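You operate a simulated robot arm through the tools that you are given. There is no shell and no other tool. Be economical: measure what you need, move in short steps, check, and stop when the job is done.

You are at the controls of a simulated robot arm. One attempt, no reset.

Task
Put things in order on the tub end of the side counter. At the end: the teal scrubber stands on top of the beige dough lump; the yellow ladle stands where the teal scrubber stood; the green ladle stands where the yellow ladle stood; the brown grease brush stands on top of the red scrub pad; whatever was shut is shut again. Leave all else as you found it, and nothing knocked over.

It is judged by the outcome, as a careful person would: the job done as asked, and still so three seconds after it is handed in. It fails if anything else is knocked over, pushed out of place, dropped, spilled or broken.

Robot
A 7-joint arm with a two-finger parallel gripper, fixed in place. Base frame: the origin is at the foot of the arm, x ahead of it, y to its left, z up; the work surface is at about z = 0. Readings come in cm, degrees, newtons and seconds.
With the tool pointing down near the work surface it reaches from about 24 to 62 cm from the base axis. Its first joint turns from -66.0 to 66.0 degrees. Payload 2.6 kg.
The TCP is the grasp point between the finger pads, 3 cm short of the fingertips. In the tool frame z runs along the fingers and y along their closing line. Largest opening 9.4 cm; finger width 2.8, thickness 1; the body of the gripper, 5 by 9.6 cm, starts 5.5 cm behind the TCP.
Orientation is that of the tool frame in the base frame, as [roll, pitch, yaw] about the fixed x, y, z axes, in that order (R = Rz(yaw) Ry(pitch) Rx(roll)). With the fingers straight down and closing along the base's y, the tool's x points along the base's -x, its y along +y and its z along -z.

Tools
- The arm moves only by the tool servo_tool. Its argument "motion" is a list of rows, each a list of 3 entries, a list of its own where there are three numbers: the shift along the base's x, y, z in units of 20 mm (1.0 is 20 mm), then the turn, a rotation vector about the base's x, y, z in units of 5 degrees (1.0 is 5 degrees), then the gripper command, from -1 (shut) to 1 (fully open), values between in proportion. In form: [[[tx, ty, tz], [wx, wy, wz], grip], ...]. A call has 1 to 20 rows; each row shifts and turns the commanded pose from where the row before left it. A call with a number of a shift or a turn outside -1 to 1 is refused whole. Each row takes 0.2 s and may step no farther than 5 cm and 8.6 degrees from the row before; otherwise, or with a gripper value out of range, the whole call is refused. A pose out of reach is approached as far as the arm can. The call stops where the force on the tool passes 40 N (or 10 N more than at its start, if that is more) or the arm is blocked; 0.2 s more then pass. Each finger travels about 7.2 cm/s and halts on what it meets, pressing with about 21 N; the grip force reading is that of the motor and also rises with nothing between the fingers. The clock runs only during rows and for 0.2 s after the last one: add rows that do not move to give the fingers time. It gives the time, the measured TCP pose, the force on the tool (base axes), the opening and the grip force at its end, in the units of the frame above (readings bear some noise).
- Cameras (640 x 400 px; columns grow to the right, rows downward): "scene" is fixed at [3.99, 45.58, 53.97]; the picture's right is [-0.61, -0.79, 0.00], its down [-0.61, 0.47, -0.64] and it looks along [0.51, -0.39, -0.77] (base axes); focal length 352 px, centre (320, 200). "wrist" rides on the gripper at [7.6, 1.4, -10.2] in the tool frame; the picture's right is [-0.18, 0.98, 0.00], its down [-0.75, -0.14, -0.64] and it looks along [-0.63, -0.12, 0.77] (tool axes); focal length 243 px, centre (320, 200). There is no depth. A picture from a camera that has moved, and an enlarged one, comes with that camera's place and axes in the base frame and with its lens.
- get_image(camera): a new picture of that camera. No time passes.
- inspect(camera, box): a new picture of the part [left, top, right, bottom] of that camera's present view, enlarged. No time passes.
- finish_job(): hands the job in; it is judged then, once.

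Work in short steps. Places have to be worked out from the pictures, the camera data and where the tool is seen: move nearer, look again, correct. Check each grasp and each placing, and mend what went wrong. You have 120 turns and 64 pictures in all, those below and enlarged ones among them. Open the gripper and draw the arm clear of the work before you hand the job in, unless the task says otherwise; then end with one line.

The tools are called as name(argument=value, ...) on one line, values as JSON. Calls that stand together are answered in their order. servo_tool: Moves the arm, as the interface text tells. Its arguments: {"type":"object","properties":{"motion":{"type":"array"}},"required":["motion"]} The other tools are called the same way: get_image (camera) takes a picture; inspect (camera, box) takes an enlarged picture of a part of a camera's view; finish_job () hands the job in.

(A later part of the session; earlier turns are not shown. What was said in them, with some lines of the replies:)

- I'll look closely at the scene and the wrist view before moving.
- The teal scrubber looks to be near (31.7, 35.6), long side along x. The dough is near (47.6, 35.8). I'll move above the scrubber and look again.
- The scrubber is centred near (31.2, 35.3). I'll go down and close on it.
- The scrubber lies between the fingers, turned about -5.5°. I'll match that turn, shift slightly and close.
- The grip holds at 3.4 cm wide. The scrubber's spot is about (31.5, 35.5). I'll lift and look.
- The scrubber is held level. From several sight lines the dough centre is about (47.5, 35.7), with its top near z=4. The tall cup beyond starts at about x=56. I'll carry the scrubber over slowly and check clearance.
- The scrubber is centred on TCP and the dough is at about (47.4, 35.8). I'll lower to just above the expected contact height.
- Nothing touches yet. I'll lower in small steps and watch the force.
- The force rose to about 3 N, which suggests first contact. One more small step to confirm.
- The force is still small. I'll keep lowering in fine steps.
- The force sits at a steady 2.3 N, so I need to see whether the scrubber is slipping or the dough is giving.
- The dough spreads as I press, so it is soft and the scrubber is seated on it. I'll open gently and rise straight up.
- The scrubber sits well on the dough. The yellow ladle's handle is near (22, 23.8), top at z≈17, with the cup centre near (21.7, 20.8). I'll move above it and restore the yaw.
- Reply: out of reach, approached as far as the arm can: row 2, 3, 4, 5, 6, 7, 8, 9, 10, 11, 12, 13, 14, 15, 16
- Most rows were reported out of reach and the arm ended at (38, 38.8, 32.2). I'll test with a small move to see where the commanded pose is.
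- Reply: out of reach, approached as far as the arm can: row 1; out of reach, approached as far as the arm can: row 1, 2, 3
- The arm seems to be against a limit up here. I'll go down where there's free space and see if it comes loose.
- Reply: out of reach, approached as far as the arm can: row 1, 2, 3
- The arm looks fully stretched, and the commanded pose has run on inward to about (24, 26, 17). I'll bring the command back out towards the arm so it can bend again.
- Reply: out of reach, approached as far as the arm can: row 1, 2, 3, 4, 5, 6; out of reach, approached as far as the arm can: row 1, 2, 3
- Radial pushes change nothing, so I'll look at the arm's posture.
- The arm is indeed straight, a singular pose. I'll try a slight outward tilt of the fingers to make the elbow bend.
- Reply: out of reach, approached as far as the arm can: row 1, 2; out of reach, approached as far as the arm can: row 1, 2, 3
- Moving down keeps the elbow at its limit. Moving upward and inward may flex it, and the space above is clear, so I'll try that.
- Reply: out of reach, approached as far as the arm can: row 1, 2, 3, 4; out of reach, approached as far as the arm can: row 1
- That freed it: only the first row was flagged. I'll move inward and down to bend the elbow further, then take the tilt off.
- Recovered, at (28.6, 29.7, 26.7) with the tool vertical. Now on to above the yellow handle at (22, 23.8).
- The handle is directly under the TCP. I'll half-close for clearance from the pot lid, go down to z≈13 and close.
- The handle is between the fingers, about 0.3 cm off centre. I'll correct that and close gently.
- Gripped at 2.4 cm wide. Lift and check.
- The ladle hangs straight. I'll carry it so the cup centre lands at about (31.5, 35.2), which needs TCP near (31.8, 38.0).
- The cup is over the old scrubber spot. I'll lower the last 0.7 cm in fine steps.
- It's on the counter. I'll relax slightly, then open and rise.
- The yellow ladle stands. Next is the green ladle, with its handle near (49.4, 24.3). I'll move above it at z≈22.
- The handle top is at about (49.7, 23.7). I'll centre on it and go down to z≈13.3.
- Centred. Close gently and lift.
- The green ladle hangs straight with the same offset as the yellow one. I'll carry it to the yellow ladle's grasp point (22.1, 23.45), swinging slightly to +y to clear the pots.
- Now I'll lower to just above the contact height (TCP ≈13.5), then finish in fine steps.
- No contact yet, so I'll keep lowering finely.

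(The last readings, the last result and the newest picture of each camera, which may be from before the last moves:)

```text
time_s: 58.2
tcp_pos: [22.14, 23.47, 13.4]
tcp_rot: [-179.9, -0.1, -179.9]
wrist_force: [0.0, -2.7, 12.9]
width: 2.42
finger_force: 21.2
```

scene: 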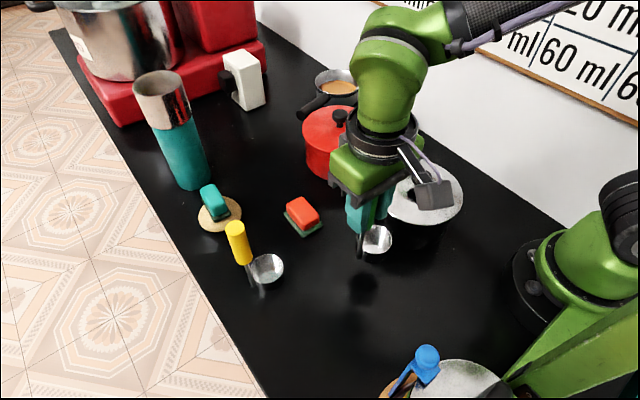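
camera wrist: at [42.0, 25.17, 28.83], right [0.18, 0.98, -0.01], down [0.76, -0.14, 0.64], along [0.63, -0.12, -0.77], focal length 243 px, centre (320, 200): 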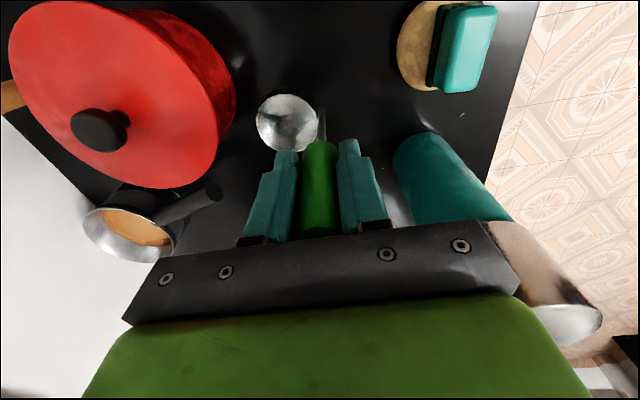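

Contact. Relax, open and rise.

servo_tool(motion=[[[0, 0, 0.08], [0, 0, 0], -1], [[0, 0, 0], [0, 0, 0], -0.5], [[0, 0, 0], [0, 0, 0], -0.3], [[0, 0, 0], [0, 0, 0], 0], [[0, 0, 0], [0, 0, 0], 0.3], [[0, 0, 0], [0, 0, 0], 0.4], [[0, 0, 0.5], [0, 0, 0], 0.4], [[0, 0, 1], [0, 0, 0], 0.4], [[0, 0, 1], [0, 0, 0], 0.4], [[0, 0, 1], [0, 0, 0], 0.4], [[0, 0, 1], [0, 0, 0], 0.4], [[0, 0, 0.5], [0, 0, 0], 0.4], [[0, 0, 0], [0, 0, 0], 0.4]])

get_image(camera="scene")

```text
time_s: 61.0
tcp_pos: [22.21, 23.42, 23.37]
tcp_rot: [-179.8, -0.1, -179.9]
wrist_force: [0.0, -0.7, 0.4]
width: 6.6
finger_force: 0.1
```

```text
28 pictures are left
```

scene: 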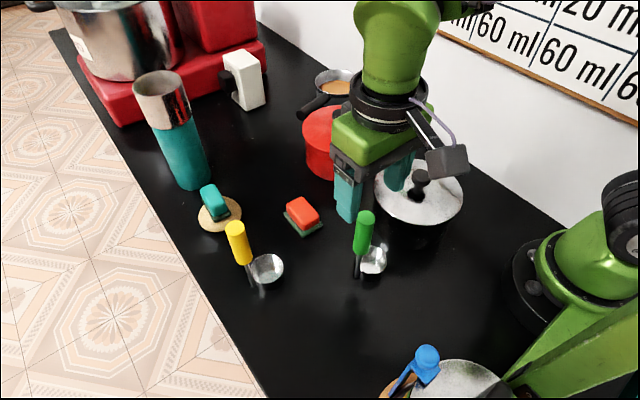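

Green is in place. The brush stands near (42.9, -2.7), close to the red pot. I'll go over high up, turning the gripper -90° so the fingers close along x, clear of the pot.

servo_tool(motion=[[[0.56, -0.72, 0.05], [0, 0, -1], 0.4], [[0.56, -0.72, 0.05], [0, 0, -1], 0.4], [[0.56, -0.72, 0.05], [0, 0, -1], 0.4], [[0.56, -0.72, 0.05], [0, 0, -1], 0.4], [[0.56, -0.72, 0.05], [0, 0, -1], 0.4], [[0.56, -0.72, 0.05], [0, 0, -1], 0.4], [[0.56, -0.72, 0], [0, 0, -1], 0.4], [[0.56, -0.72, 0], [0, 0, -1], 0.4], [[0.56, -0.72, 0], [0, 0, -1], 0.4], [[0.56, -0.72, 0], [0, 0, -1], 0.4], [[0.56, -0.72, 0], [0, 0, -1], 0.4], [[0.56, -0.72, 0], [0, 0, -1], 0.4], [[0.56, -0.72, 0], [0, 0, -1], 0.4], [[0.56, -0.72, 0], [0, 0, -1], 0.4], [[0.56, -0.72, 0], [0, 0, -1], 0.4], [[0.56, -0.72, 0], [0, 0, -1], 0.4], [[0.56, -0.72, 0], [0, 0, -1], 0.4], [[0.56, -0.72, 0], [0, 0, -1], 0.4], [[0, 0, 0], [0, 0, 0], 0.4]])

get_image(camera="wrist")

get_image(camera="scene")

```text
time_s: 65.0
tcp_pos: [42.34, -2.35, 23.99]
tcp_rot: [-179.7, -0.3, 89.9]
wrist_force: [0.8, 0.0, -0.1]
width: 6.57
finger_force: 0.0
```

```text
27 pictures are left
camera wrist: at [43.79, 5.2, 34.19], right [0.98, -0.19, -0.01], down [-0.14, -0.76, 0.64], along [-0.12, -0.63, -0.77], focal length 243 px, centre (320, 200)
```

wrist: 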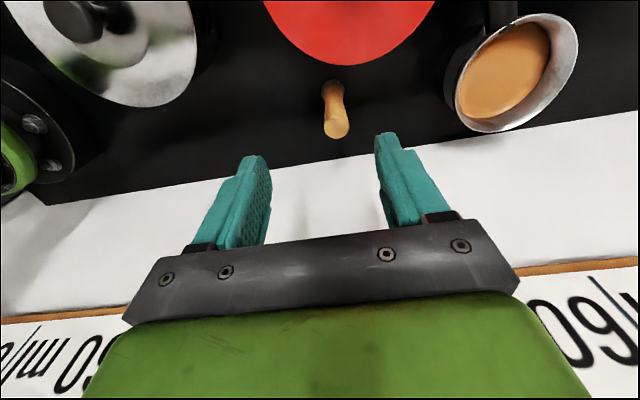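

```text
26 pictures are left
```

scene: 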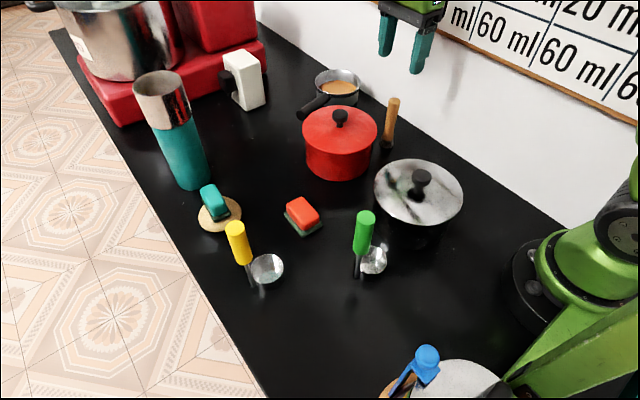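

I'll zoom in on the brush in both views to pin its position.

inspect(camera="wrist", box=[280, 50, 400, 150])

inspect(camera="scene", box=[340, 80, 440, 160])

```text
4.00 times, centred on (340, 100) of wrist
camera zoom: at [43.79, 5.2, 34.19], right [0.98, -0.19, -0.01], down [-0.14, -0.76, 0.64], along [-0.12, -0.63, -0.77], focal length 970 px, centre (240, 600)
```

zoom: 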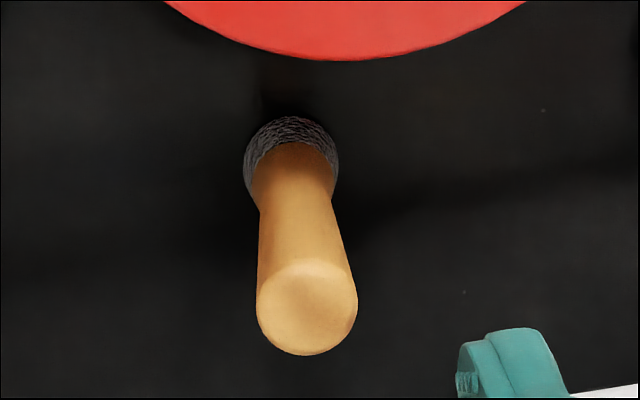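

```text
5.00 times, centred on (390, 120) of scene
camera zoom: at [3.99, 45.58, 53.97], right [-0.61, -0.79, 0.0], down [-0.61, 0.47, -0.64], along [0.51, -0.39, -0.77], focal length 1760 px, centre (-30, 600)
```

zoom: 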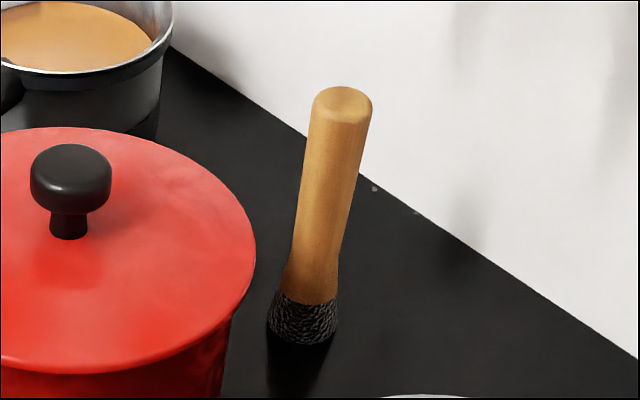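

The brush is at about (43.6, -4.1), with its top at z≈12. I'll centre above it and go part way down to look again.

servo_tool(motion=[[[0.6, -0.9, 0], [0, 0, 0], 0.4], [[0, 0, -0.9], [0, 0, 0], 0.4], [[0, 0, -0.9], [0, 0, 0], 0.4], [[0, 0, -0.9], [0, 0, 0], 0.4], [[0, 0, -0.8], [0, 0, 0], 0.4], [[0, 0, 0], [0, 0, 0], 0.4]])

get_image(camera="wrist")

```text
time_s: 66.4
tcp_pos: [43.37, -4.21, 16.83]
tcp_rot: [-179.6, -0.2, 90.1]
wrist_force: [0.1, 0.8, 0.2]
width: 6.58
finger_force: 0.0
```

```text
23 pictures are left
camera wrist: at [44.79, 3.33, 27.0], right [0.98, -0.18, -0.01], down [-0.14, -0.76, 0.64], along [-0.12, -0.63, -0.77], focal length 243 px, centre (320, 200)
```

wrist: 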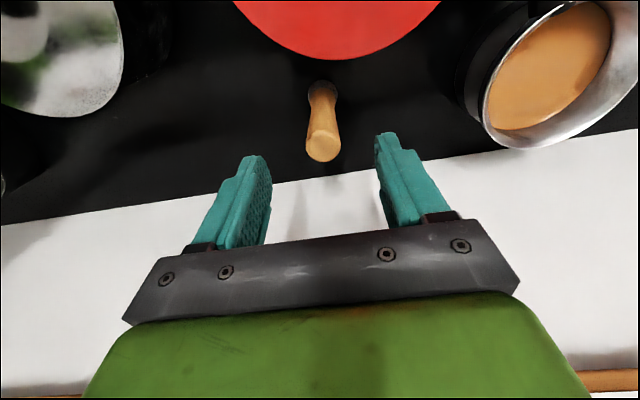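

Well centred. Down to z≈9.5 and close.

servo_tool(motion=[[[0.05, -0.05, -0.8], [0, 0, 0], 0.4], [[0, 0, -0.8], [0, 0, 0], 0.4], [[0, 0, -0.8], [0, 0, 0], 0.4], [[0, 0, -0.8], [0, 0, 0], 0.4], [[0, 0, -0.45], [0, 0, 0], 0.4], [[0, 0, 0], [0, 0, 0], 0.4]])

get_image(camera="wrist")

```text
time_s: 67.8
tcp_pos: [43.53, -4.25, 9.68]
tcp_rot: [-179.7, -0.1, 90.1]
wrist_force: [0.3, -0.1, 0.3]
width: 6.59
finger_force: 0.0
```

```text
22 pictures are left
camera wrist: at [45.03, 3.33, 19.91], right [0.98, -0.18, -0.01], down [-0.14, -0.76, 0.64], along [-0.12, -0.63, -0.77], focal length 243 px, centre (320, 200)
```

wrist: 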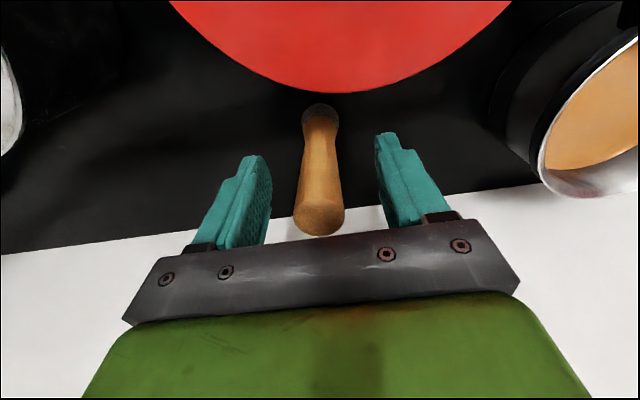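

The handle is centred between the fingers. Close and lift.

servo_tool(motion=[[[0, 0, 0], [0, 0, 0], 0.1], [[0, 0, 0], [0, 0, 0], -0.2], [[0, 0, 0], [0, 0, 0], -0.4], [[0, 0, 0], [0, 0, 0], -1], [[0, 0, 0], [0, 0, 0], -1], [[0, 0, 0], [0, 0, 0], -1]])

servo_tool(motion=[[[0, 0, 0.4], [0, 0, 0], -1], [[0, 0, 0.9], [0, 0, 0], -1], [[0, 0, 0.9], [0, 0, 0], -1], [[0, 0, 0.9], [0, 0, 0], -1], [[0, 0, 0.9], [0, 0, 0], -1], [[0, 0, 0.9], [0, 0, 0], -1], [[0, 0, 0.9], [0, 0, 0], -1], [[0, 0, 0.9], [0, 0, 0], -1], [[0, 0, 0.4], [0, 0, 0], -1], [[0, 0, 0], [0, 0, 0], -1]])

get_image(camera="wrist")

```text
time_s: 69.2
tcp_pos: [43.6, -4.22, 9.78]
tcp_rot: [-179.8, -0.2, 90.0]
wrist_force: [-1.3, -0.3, 1.3]
width: 2.31
finger_force: 20.6
```

```text
time_s: 71.4
tcp_pos: [43.59, -4.35, 23.9]
tcp_rot: [-179.7, -0.2, 90.0]
wrist_force: [-0.1, 0.4, -0.7]
width: 2.31
finger_force: 21.0
```

```text
21 pictures are left
camera wrist: at [44.96, 3.3, 34.17], right [0.98, -0.18, -0.01], down [-0.14, -0.76, 0.64], along [-0.12, -0.63, -0.77], focal length 243 px, centre (320, 200)
```

wrist: 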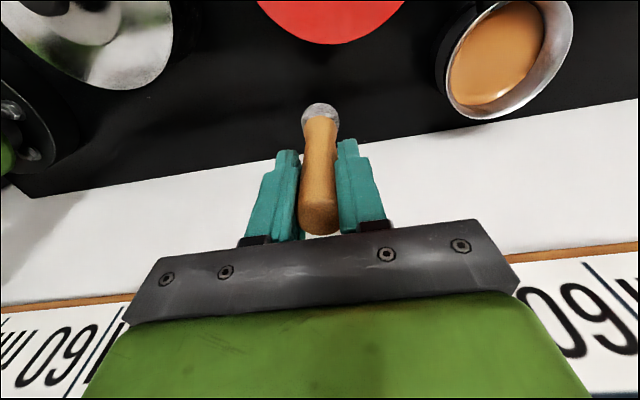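

The brush is held upright. I'll route it through the gap between the pots (x≈36) towards the red pad near (36.9, 24), turning back to the normal yaw.

servo_tool(motion=[[[-0.9, 0, 0.3], [0, 0, 1], -1], [[-0.9, 0, 0.3], [0, 0, 1], -1], [[-0.9, 0, 0], [0, 0, 1], -1], [[-0.7, 0.2, 0], [0, 0, 1], -1], [[0, 0.95, 0], [0, 0, 1], -1], [[0, 0.95, 0], [0, 0, 1], -1], [[0, 0.95, 0], [0, 0, 1], -1], [[0, 0.95, 0], [0, 0, 1], -1], [[0, 0.95, 0], [0, 0, 1], -1], [[0, 0.95, 0], [0, 0, 1], -1], [[0, 0.95, 0], [0, 0, 1], -1], [[0, 0.95, 0], [0, 0, 1], -1], [[0, 0.95, 0], [0, 0, 1], -1], [[0, 0.95, 0], [0, 0, 1], -1], [[0, 0.95, 0], [0, 0, 1], -1], [[0, 0.95, 0], [0, 0, 1], -1], [[0, 0.95, 0], [0, 0, 1], -1], [[0, 0.95, 0], [0, 0, 1], -1], [[0, 0, 0], [0, 0, 0], -1]])

get_image(camera="wrist")

get_image(camera="scene")

```text
time_s: 75.4
tcp_pos: [36.76, 22.94, 24.94]
tcp_rot: [-179.6, -0.2, -180.0]
wrist_force: [0.6, -0.1, -1.4]
width: 2.32
finger_force: 21.5
```

```text
20 pictures are left
camera wrist: at [29.11, 24.33, 35.23], right [0.18, 0.98, -0.01], down [0.76, -0.14, 0.64], along [0.63, -0.12, -0.77], focal length 243 px, centre (320, 200)
```

wrist: 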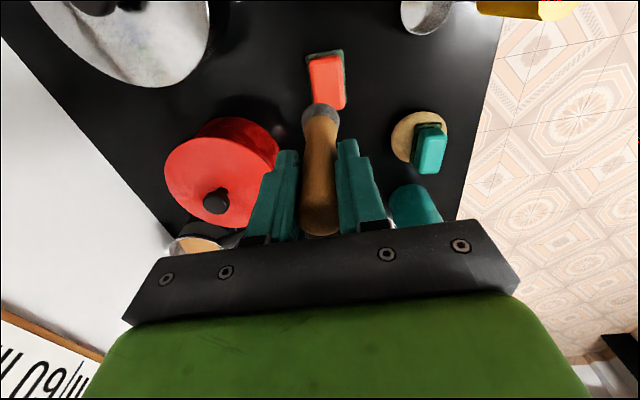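

```text
19 pictures are left
```

scene: 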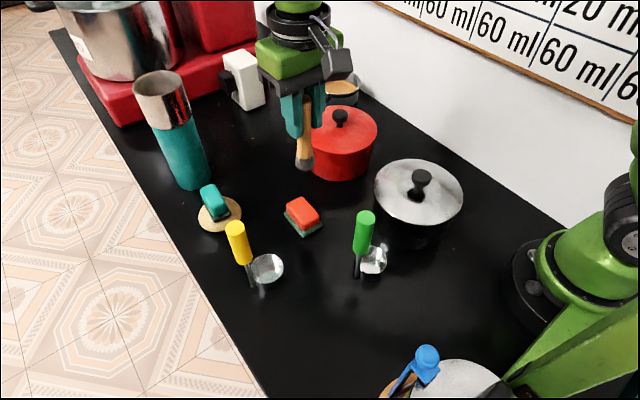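

The pad's centre is about (37.3, 23.8), with its top near z=3.3. I'll centre and lower to about 1.5 cm above contact.

servo_tool(motion=[[[0.32, 0.42, 0], [0, 0, 0], -1], [[0, 0, -0.9], [0, 0, 0], -1], [[0, 0, -0.9], [0, 0, 0], -1], [[0, 0, -0.9], [0, 0, 0], -1], [[0, 0, -0.9], [0, 0, 0], -1], [[0, 0, -0.9], [0, 0, 0], -1], [[0, 0, -0.7], [0, 0, 0], -1], [[0, 0, 0], [0, 0, 0], -1]])

get_image(camera="wrist")

inspect(camera="scene", box=[250, 130, 370, 250])

```text
time_s: 77.2
tcp_pos: [37.38, 23.37, 14.61]
tcp_rot: [-179.7, -0.2, 180.0]
wrist_force: [-0.6, 0.0, -0.2]
width: 2.28
finger_force: 21.0
```

```text
18 pictures are left
camera wrist: at [29.8, 24.95, 24.86], right [0.18, 0.98, -0.01], down [0.76, -0.14, 0.64], along [0.63, -0.12, -0.77], focal length 243 px, centre (320, 200)
```

wrist: 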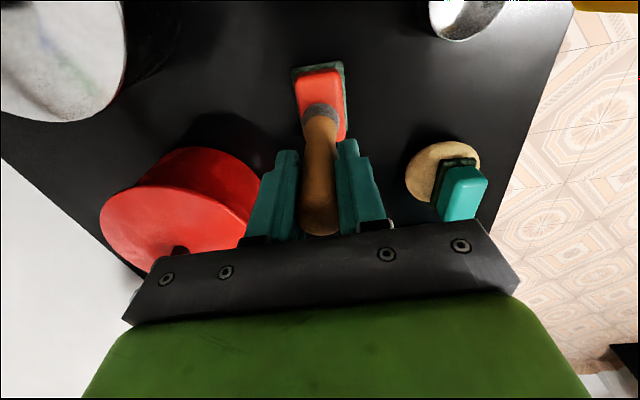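

```text
3.33 times, centred on (310, 190) of scene
camera zoom: at [3.99, 45.58, 53.97], right [-0.61, -0.79, 0.0], down [-0.61, 0.47, -0.64], along [0.51, -0.39, -0.77], focal length 1173 px, centre (353, 233)
```

zoom: 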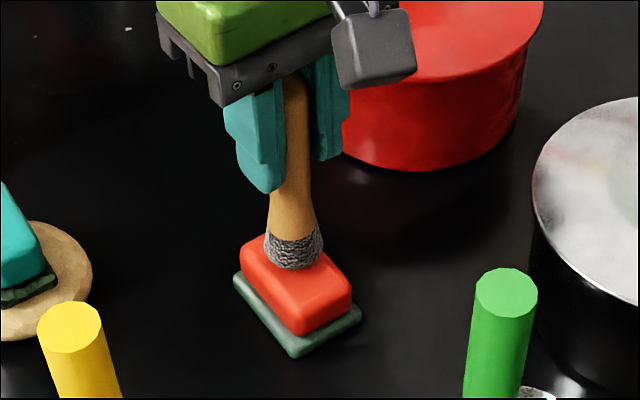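

The alignment is good; a small shift of +0.3 cm in y, then lower in fine steps.

servo_tool(motion=[[[0.05, 0.15, -0.2], [0, 0, 0], -1], [[0, 0, -0.2], [0, 0, 0], -1], [[0, 0, 0], [0, 0, 0], -1]])

servo_tool(motion=[[[0, 0, -0.1], [0, 0, 0], -1], [[0, 0, -0.1], [0, 0, 0], -1], [[0, 0, 0], [0, 0, 0], -1]])

servo_tool(motion=[[[0, 0, -0.07], [0, 0, 0], -1], [[0, 0, 0], [0, 0, 0], -1]])

```text
time_s: 78.0
tcp_pos: [37.46, 23.8, 13.79]
tcp_rot: [-179.7, -0.2, -180.0]
wrist_force: [0.4, -0.3, -0.9]
width: 2.31
finger_force: 21.1
```

```text
time_s: 78.8
tcp_pos: [37.5, 23.9, 13.58]
tcp_rot: [-179.8, -0.3, 179.9]
wrist_force: [-0.3, -0.7, 3.2]
width: 2.3
finger_force: 21.3
```

```text
time_s: 79.4
tcp_pos: [37.51, 23.95, 13.6]
tcp_rot: [-179.9, -0.1, 180.0]
wrist_force: [-3.7, -0.9, 20.3]
width: 2.32
finger_force: 20.9
```

It's firmly on the pad. I'll relax the force and check before release.

servo_tool(motion=[[[0, 0, 0.08], [0, 0, 0], -1], [[0, 0, 0], [0, 0, 0], -1]])

inspect(camera="scene", box=[250, 130, 370, 250])

get_image(camera="wrist")

```text
time_s: 80.0
tcp_pos: [37.55, 23.81, 13.48]
tcp_rot: [-179.7, -0.2, 180.0]
wrist_force: [1.6, 1.7, 9.5]
width: 2.31
finger_force: 21.3
```

```text
3.33 times, centred on (310, 190) of scene
camera zoom: at [3.99, 45.58, 53.97], right [-0.61, -0.79, 0.0], down [-0.61, 0.47, -0.64], along [0.51, -0.39, -0.77], focal length 1173 px, centre (353, 233)
```

zoom: 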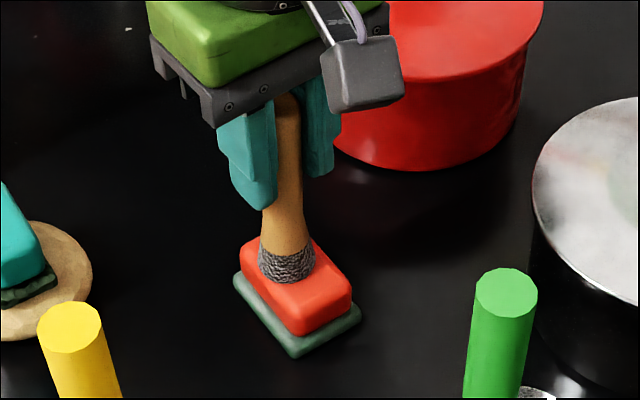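

```text
15 pictures are left
camera wrist: at [29.99, 25.31, 23.71], right [0.18, 0.98, -0.01], down [0.76, -0.14, 0.64], along [0.63, -0.12, -0.77], focal length 243 px, centre (320, 200)
```

wrist: 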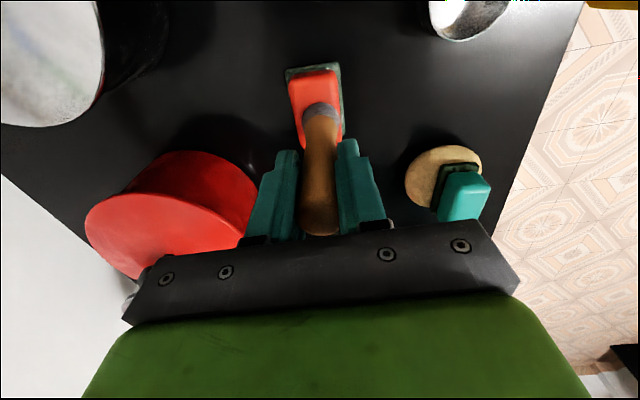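

The brush looks about 0.8 cm too far in +x on the pad. I'll lift slightly, shift back and set it down again.

servo_tool(motion=[[[0, 0, 0.3], [0, 0, 0], -1], [[-0.4, 0, 0], [0, 0, 0], -1], [[0, 0, 0], [0, 0, 0], -1], [[0, 0, -0.15], [0, 0, 0], -1], [[0, 0, -0.1], [0, 0, 0], -1], [[0, 0, 0], [0, 0, 0], -1]])

servo_tool(motion=[[[0, 0, -0.04], [0, 0, 0], -1], [[0, 0, 0], [0, 0, 0], -1]])

inspect(camera="scene", box=[250, 130, 370, 250])

```text
time_s: 81.4
tcp_pos: [36.79, 23.93, 13.6]
tcp_rot: [-179.6, -0.3, 179.9]
wrist_force: [0.3, -0.2, -0.3]
width: 2.31
finger_force: 20.9
```

```text
time_s: 82.0
tcp_pos: [36.78, 23.91, 13.58]
tcp_rot: [-179.7, -0.2, -180.0]
wrist_force: [0.3, 0.6, -0.1]
width: 2.3
finger_force: 21.3
```

```text
3.33 times, centred on (310, 190) of scene
camera zoom: at [3.99, 45.58, 53.97], right [-0.61, -0.79, 0.0], down [-0.61, 0.47, -0.64], along [0.51, -0.39, -0.77], focal length 1173 px, centre (353, 233)
```

zoom: 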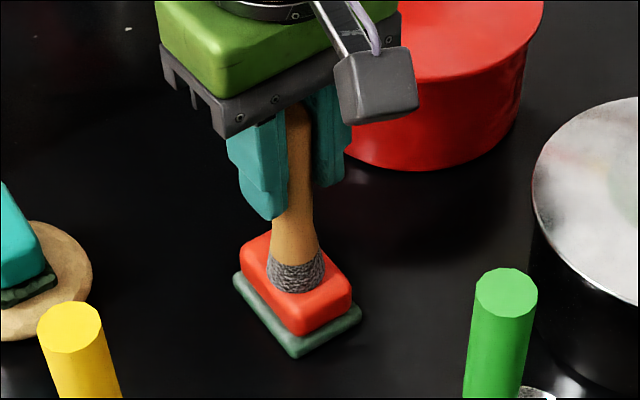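

Now it's well centred. A little lower until contact.

servo_tool(motion=[[[0, 0, -0.05], [0, 0, 0], -1], [[0, 0, 0], [0, 0, 0], -1]])

servo_tool(motion=[[[0, 0, -0.04], [0, 0, 0], -1], [[0, 0, 0], [0, 0, 0], -1]])

```text
time_s: 82.6
tcp_pos: [36.76, 23.89, 13.49]
tcp_rot: [-179.8, -0.1, -179.9]
wrist_force: [-1.6, -0.4, 8.6]
width: 2.34
finger_force: 20.7
```

```text
time_s: 83.2
tcp_pos: [36.8, 23.93, 13.4]
tcp_rot: [-179.8, 0.0, 180.0]
wrist_force: [-2.1, -1.3, 23.5]
width: 2.32
finger_force: 21.2
```

Seated. I'll ease the force, open slowly and rise.

servo_tool(motion=[[[0, 0, 0.07], [0, 0, 0], -1], [[0, 0, 0], [0, 0, 0], -0.5], [[0, 0, 0], [0, 0, 0], -0.4], [[0, 0, 0], [0, 0, 0], -0.1], [[0, 0, 0], [0, 0, 0], 0.2], [[0, 0, 0], [0, 0, 0], 0.4], [[0, 0, 0.4], [0, 0, 0], 0.4], [[0, 0, 0.9], [0, 0, 0], 0.4], [[0, 0, 0.9], [0, 0, 0], 0.4], [[0, 0, 0.9], [0, 0, 0], 0.4], [[0, 0, 0.9], [0, 0, 0], 0.4], [[0, 0, 0.5], [0, 0, 0], 0.4], [[0, 0, 0], [0, 0, 0], 0.4]])

get_image(camera="scene")

get_image(camera="wrist")

```text
time_s: 86.0
tcp_pos: [36.76, 23.79, 22.33]
tcp_rot: [-179.7, -0.2, -180.0]
wrist_force: [0.1, 0.6, -0.9]
width: 6.56
finger_force: 0.0
```

```text
13 pictures are left
```

scene: 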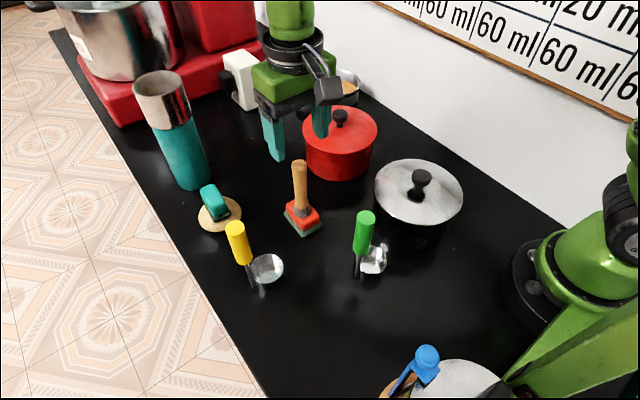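

```text
12 pictures are left
camera wrist: at [29.15, 25.28, 32.65], right [0.18, 0.98, -0.01], down [0.76, -0.14, 0.64], along [0.63, -0.12, -0.77], focal length 243 px, centre (320, 200)
```

wrist: 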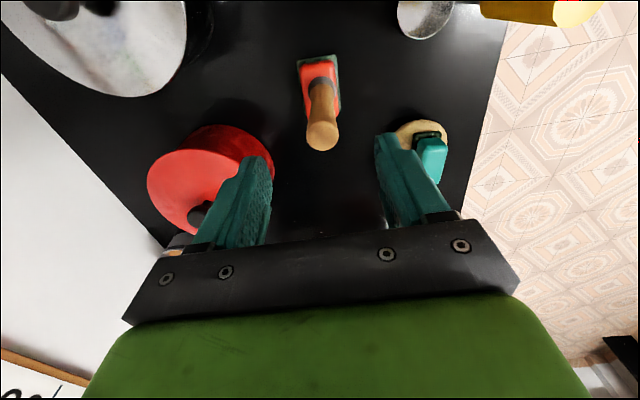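

The brush stands. I'll check the scrubber on the dough up close.

inspect(camera="scene", box=[140, 110, 300, 250])

```text
2.86 times, centred on (220, 180) of scene
camera zoom: at [3.99, 45.58, 53.97], right [-0.61, -0.79, 0.0], down [-0.61, 0.47, -0.64], along [0.51, -0.39, -0.77], focal length 1006 px, centre (606, 257)
```

zoom: 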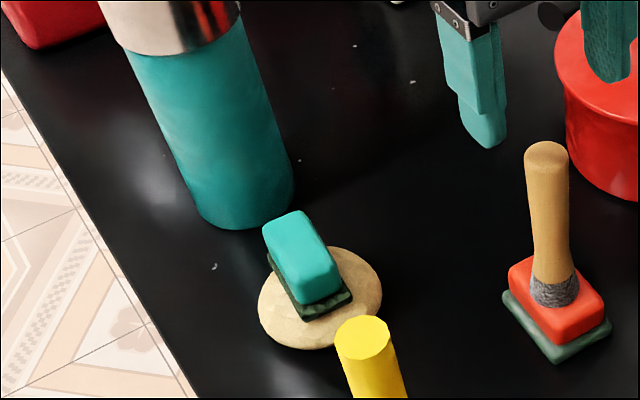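

Unchanged and stable. I'll raise the arm clear and let a few seconds pass for a final check.

servo_tool(motion=[[[0, 0, 0.9], [0, 0, 0], 1], [[0, 0, 0.9], [0, 0, 0], 1], [[-0.9, 0, 0], [0, 0, 0], 1], [[-0.9, 0, 0], [0, 0, 0], 1], [[-0.9, 0, 0], [0, 0, 0], 1], [[0, 0, 0], [0, 0, 0], 1], [[0, 0, 0], [0, 0, 0], 1], [[0, 0, 0], [0, 0, 0], 1], [[0, 0, 0], [0, 0, 0], 1], [[0, 0, 0], [0, 0, 0], 1], [[0, 0, 0], [0, 0, 0], 1], [[0, 0, 0], [0, 0, 0], 1], [[0, 0, 0], [0, 0, 0], 1], [[0, 0, 0], [0, 0, 0], 1]])

get_image(camera="scene")

```text
time_s: 89.0
tcp_pos: [31.36, 23.71, 25.79]
tcp_rot: [-179.7, -0.2, 180.0]
wrist_force: [-0.7, 0.4, 0.4]
width: 9.37
finger_force: 0.1
```

```text
10 pictures are left
```

scene: 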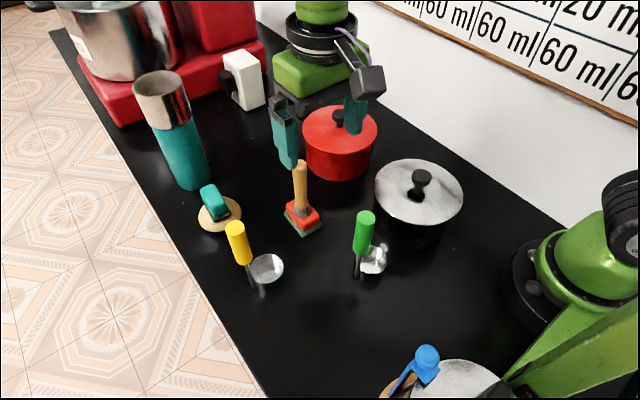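

Everything stands as asked and is steady, and the arm is clear with the gripper open. Handing in.

finish_job()

```text
The job is handed in.
```

The job is handed in: the teal scrubber is on the dough (which flattened slightly as I set it down), the yellow and green ladles are in their new spots, and the brush is on the red pad; nothing was knocked over, and nothing shut had to be opened.
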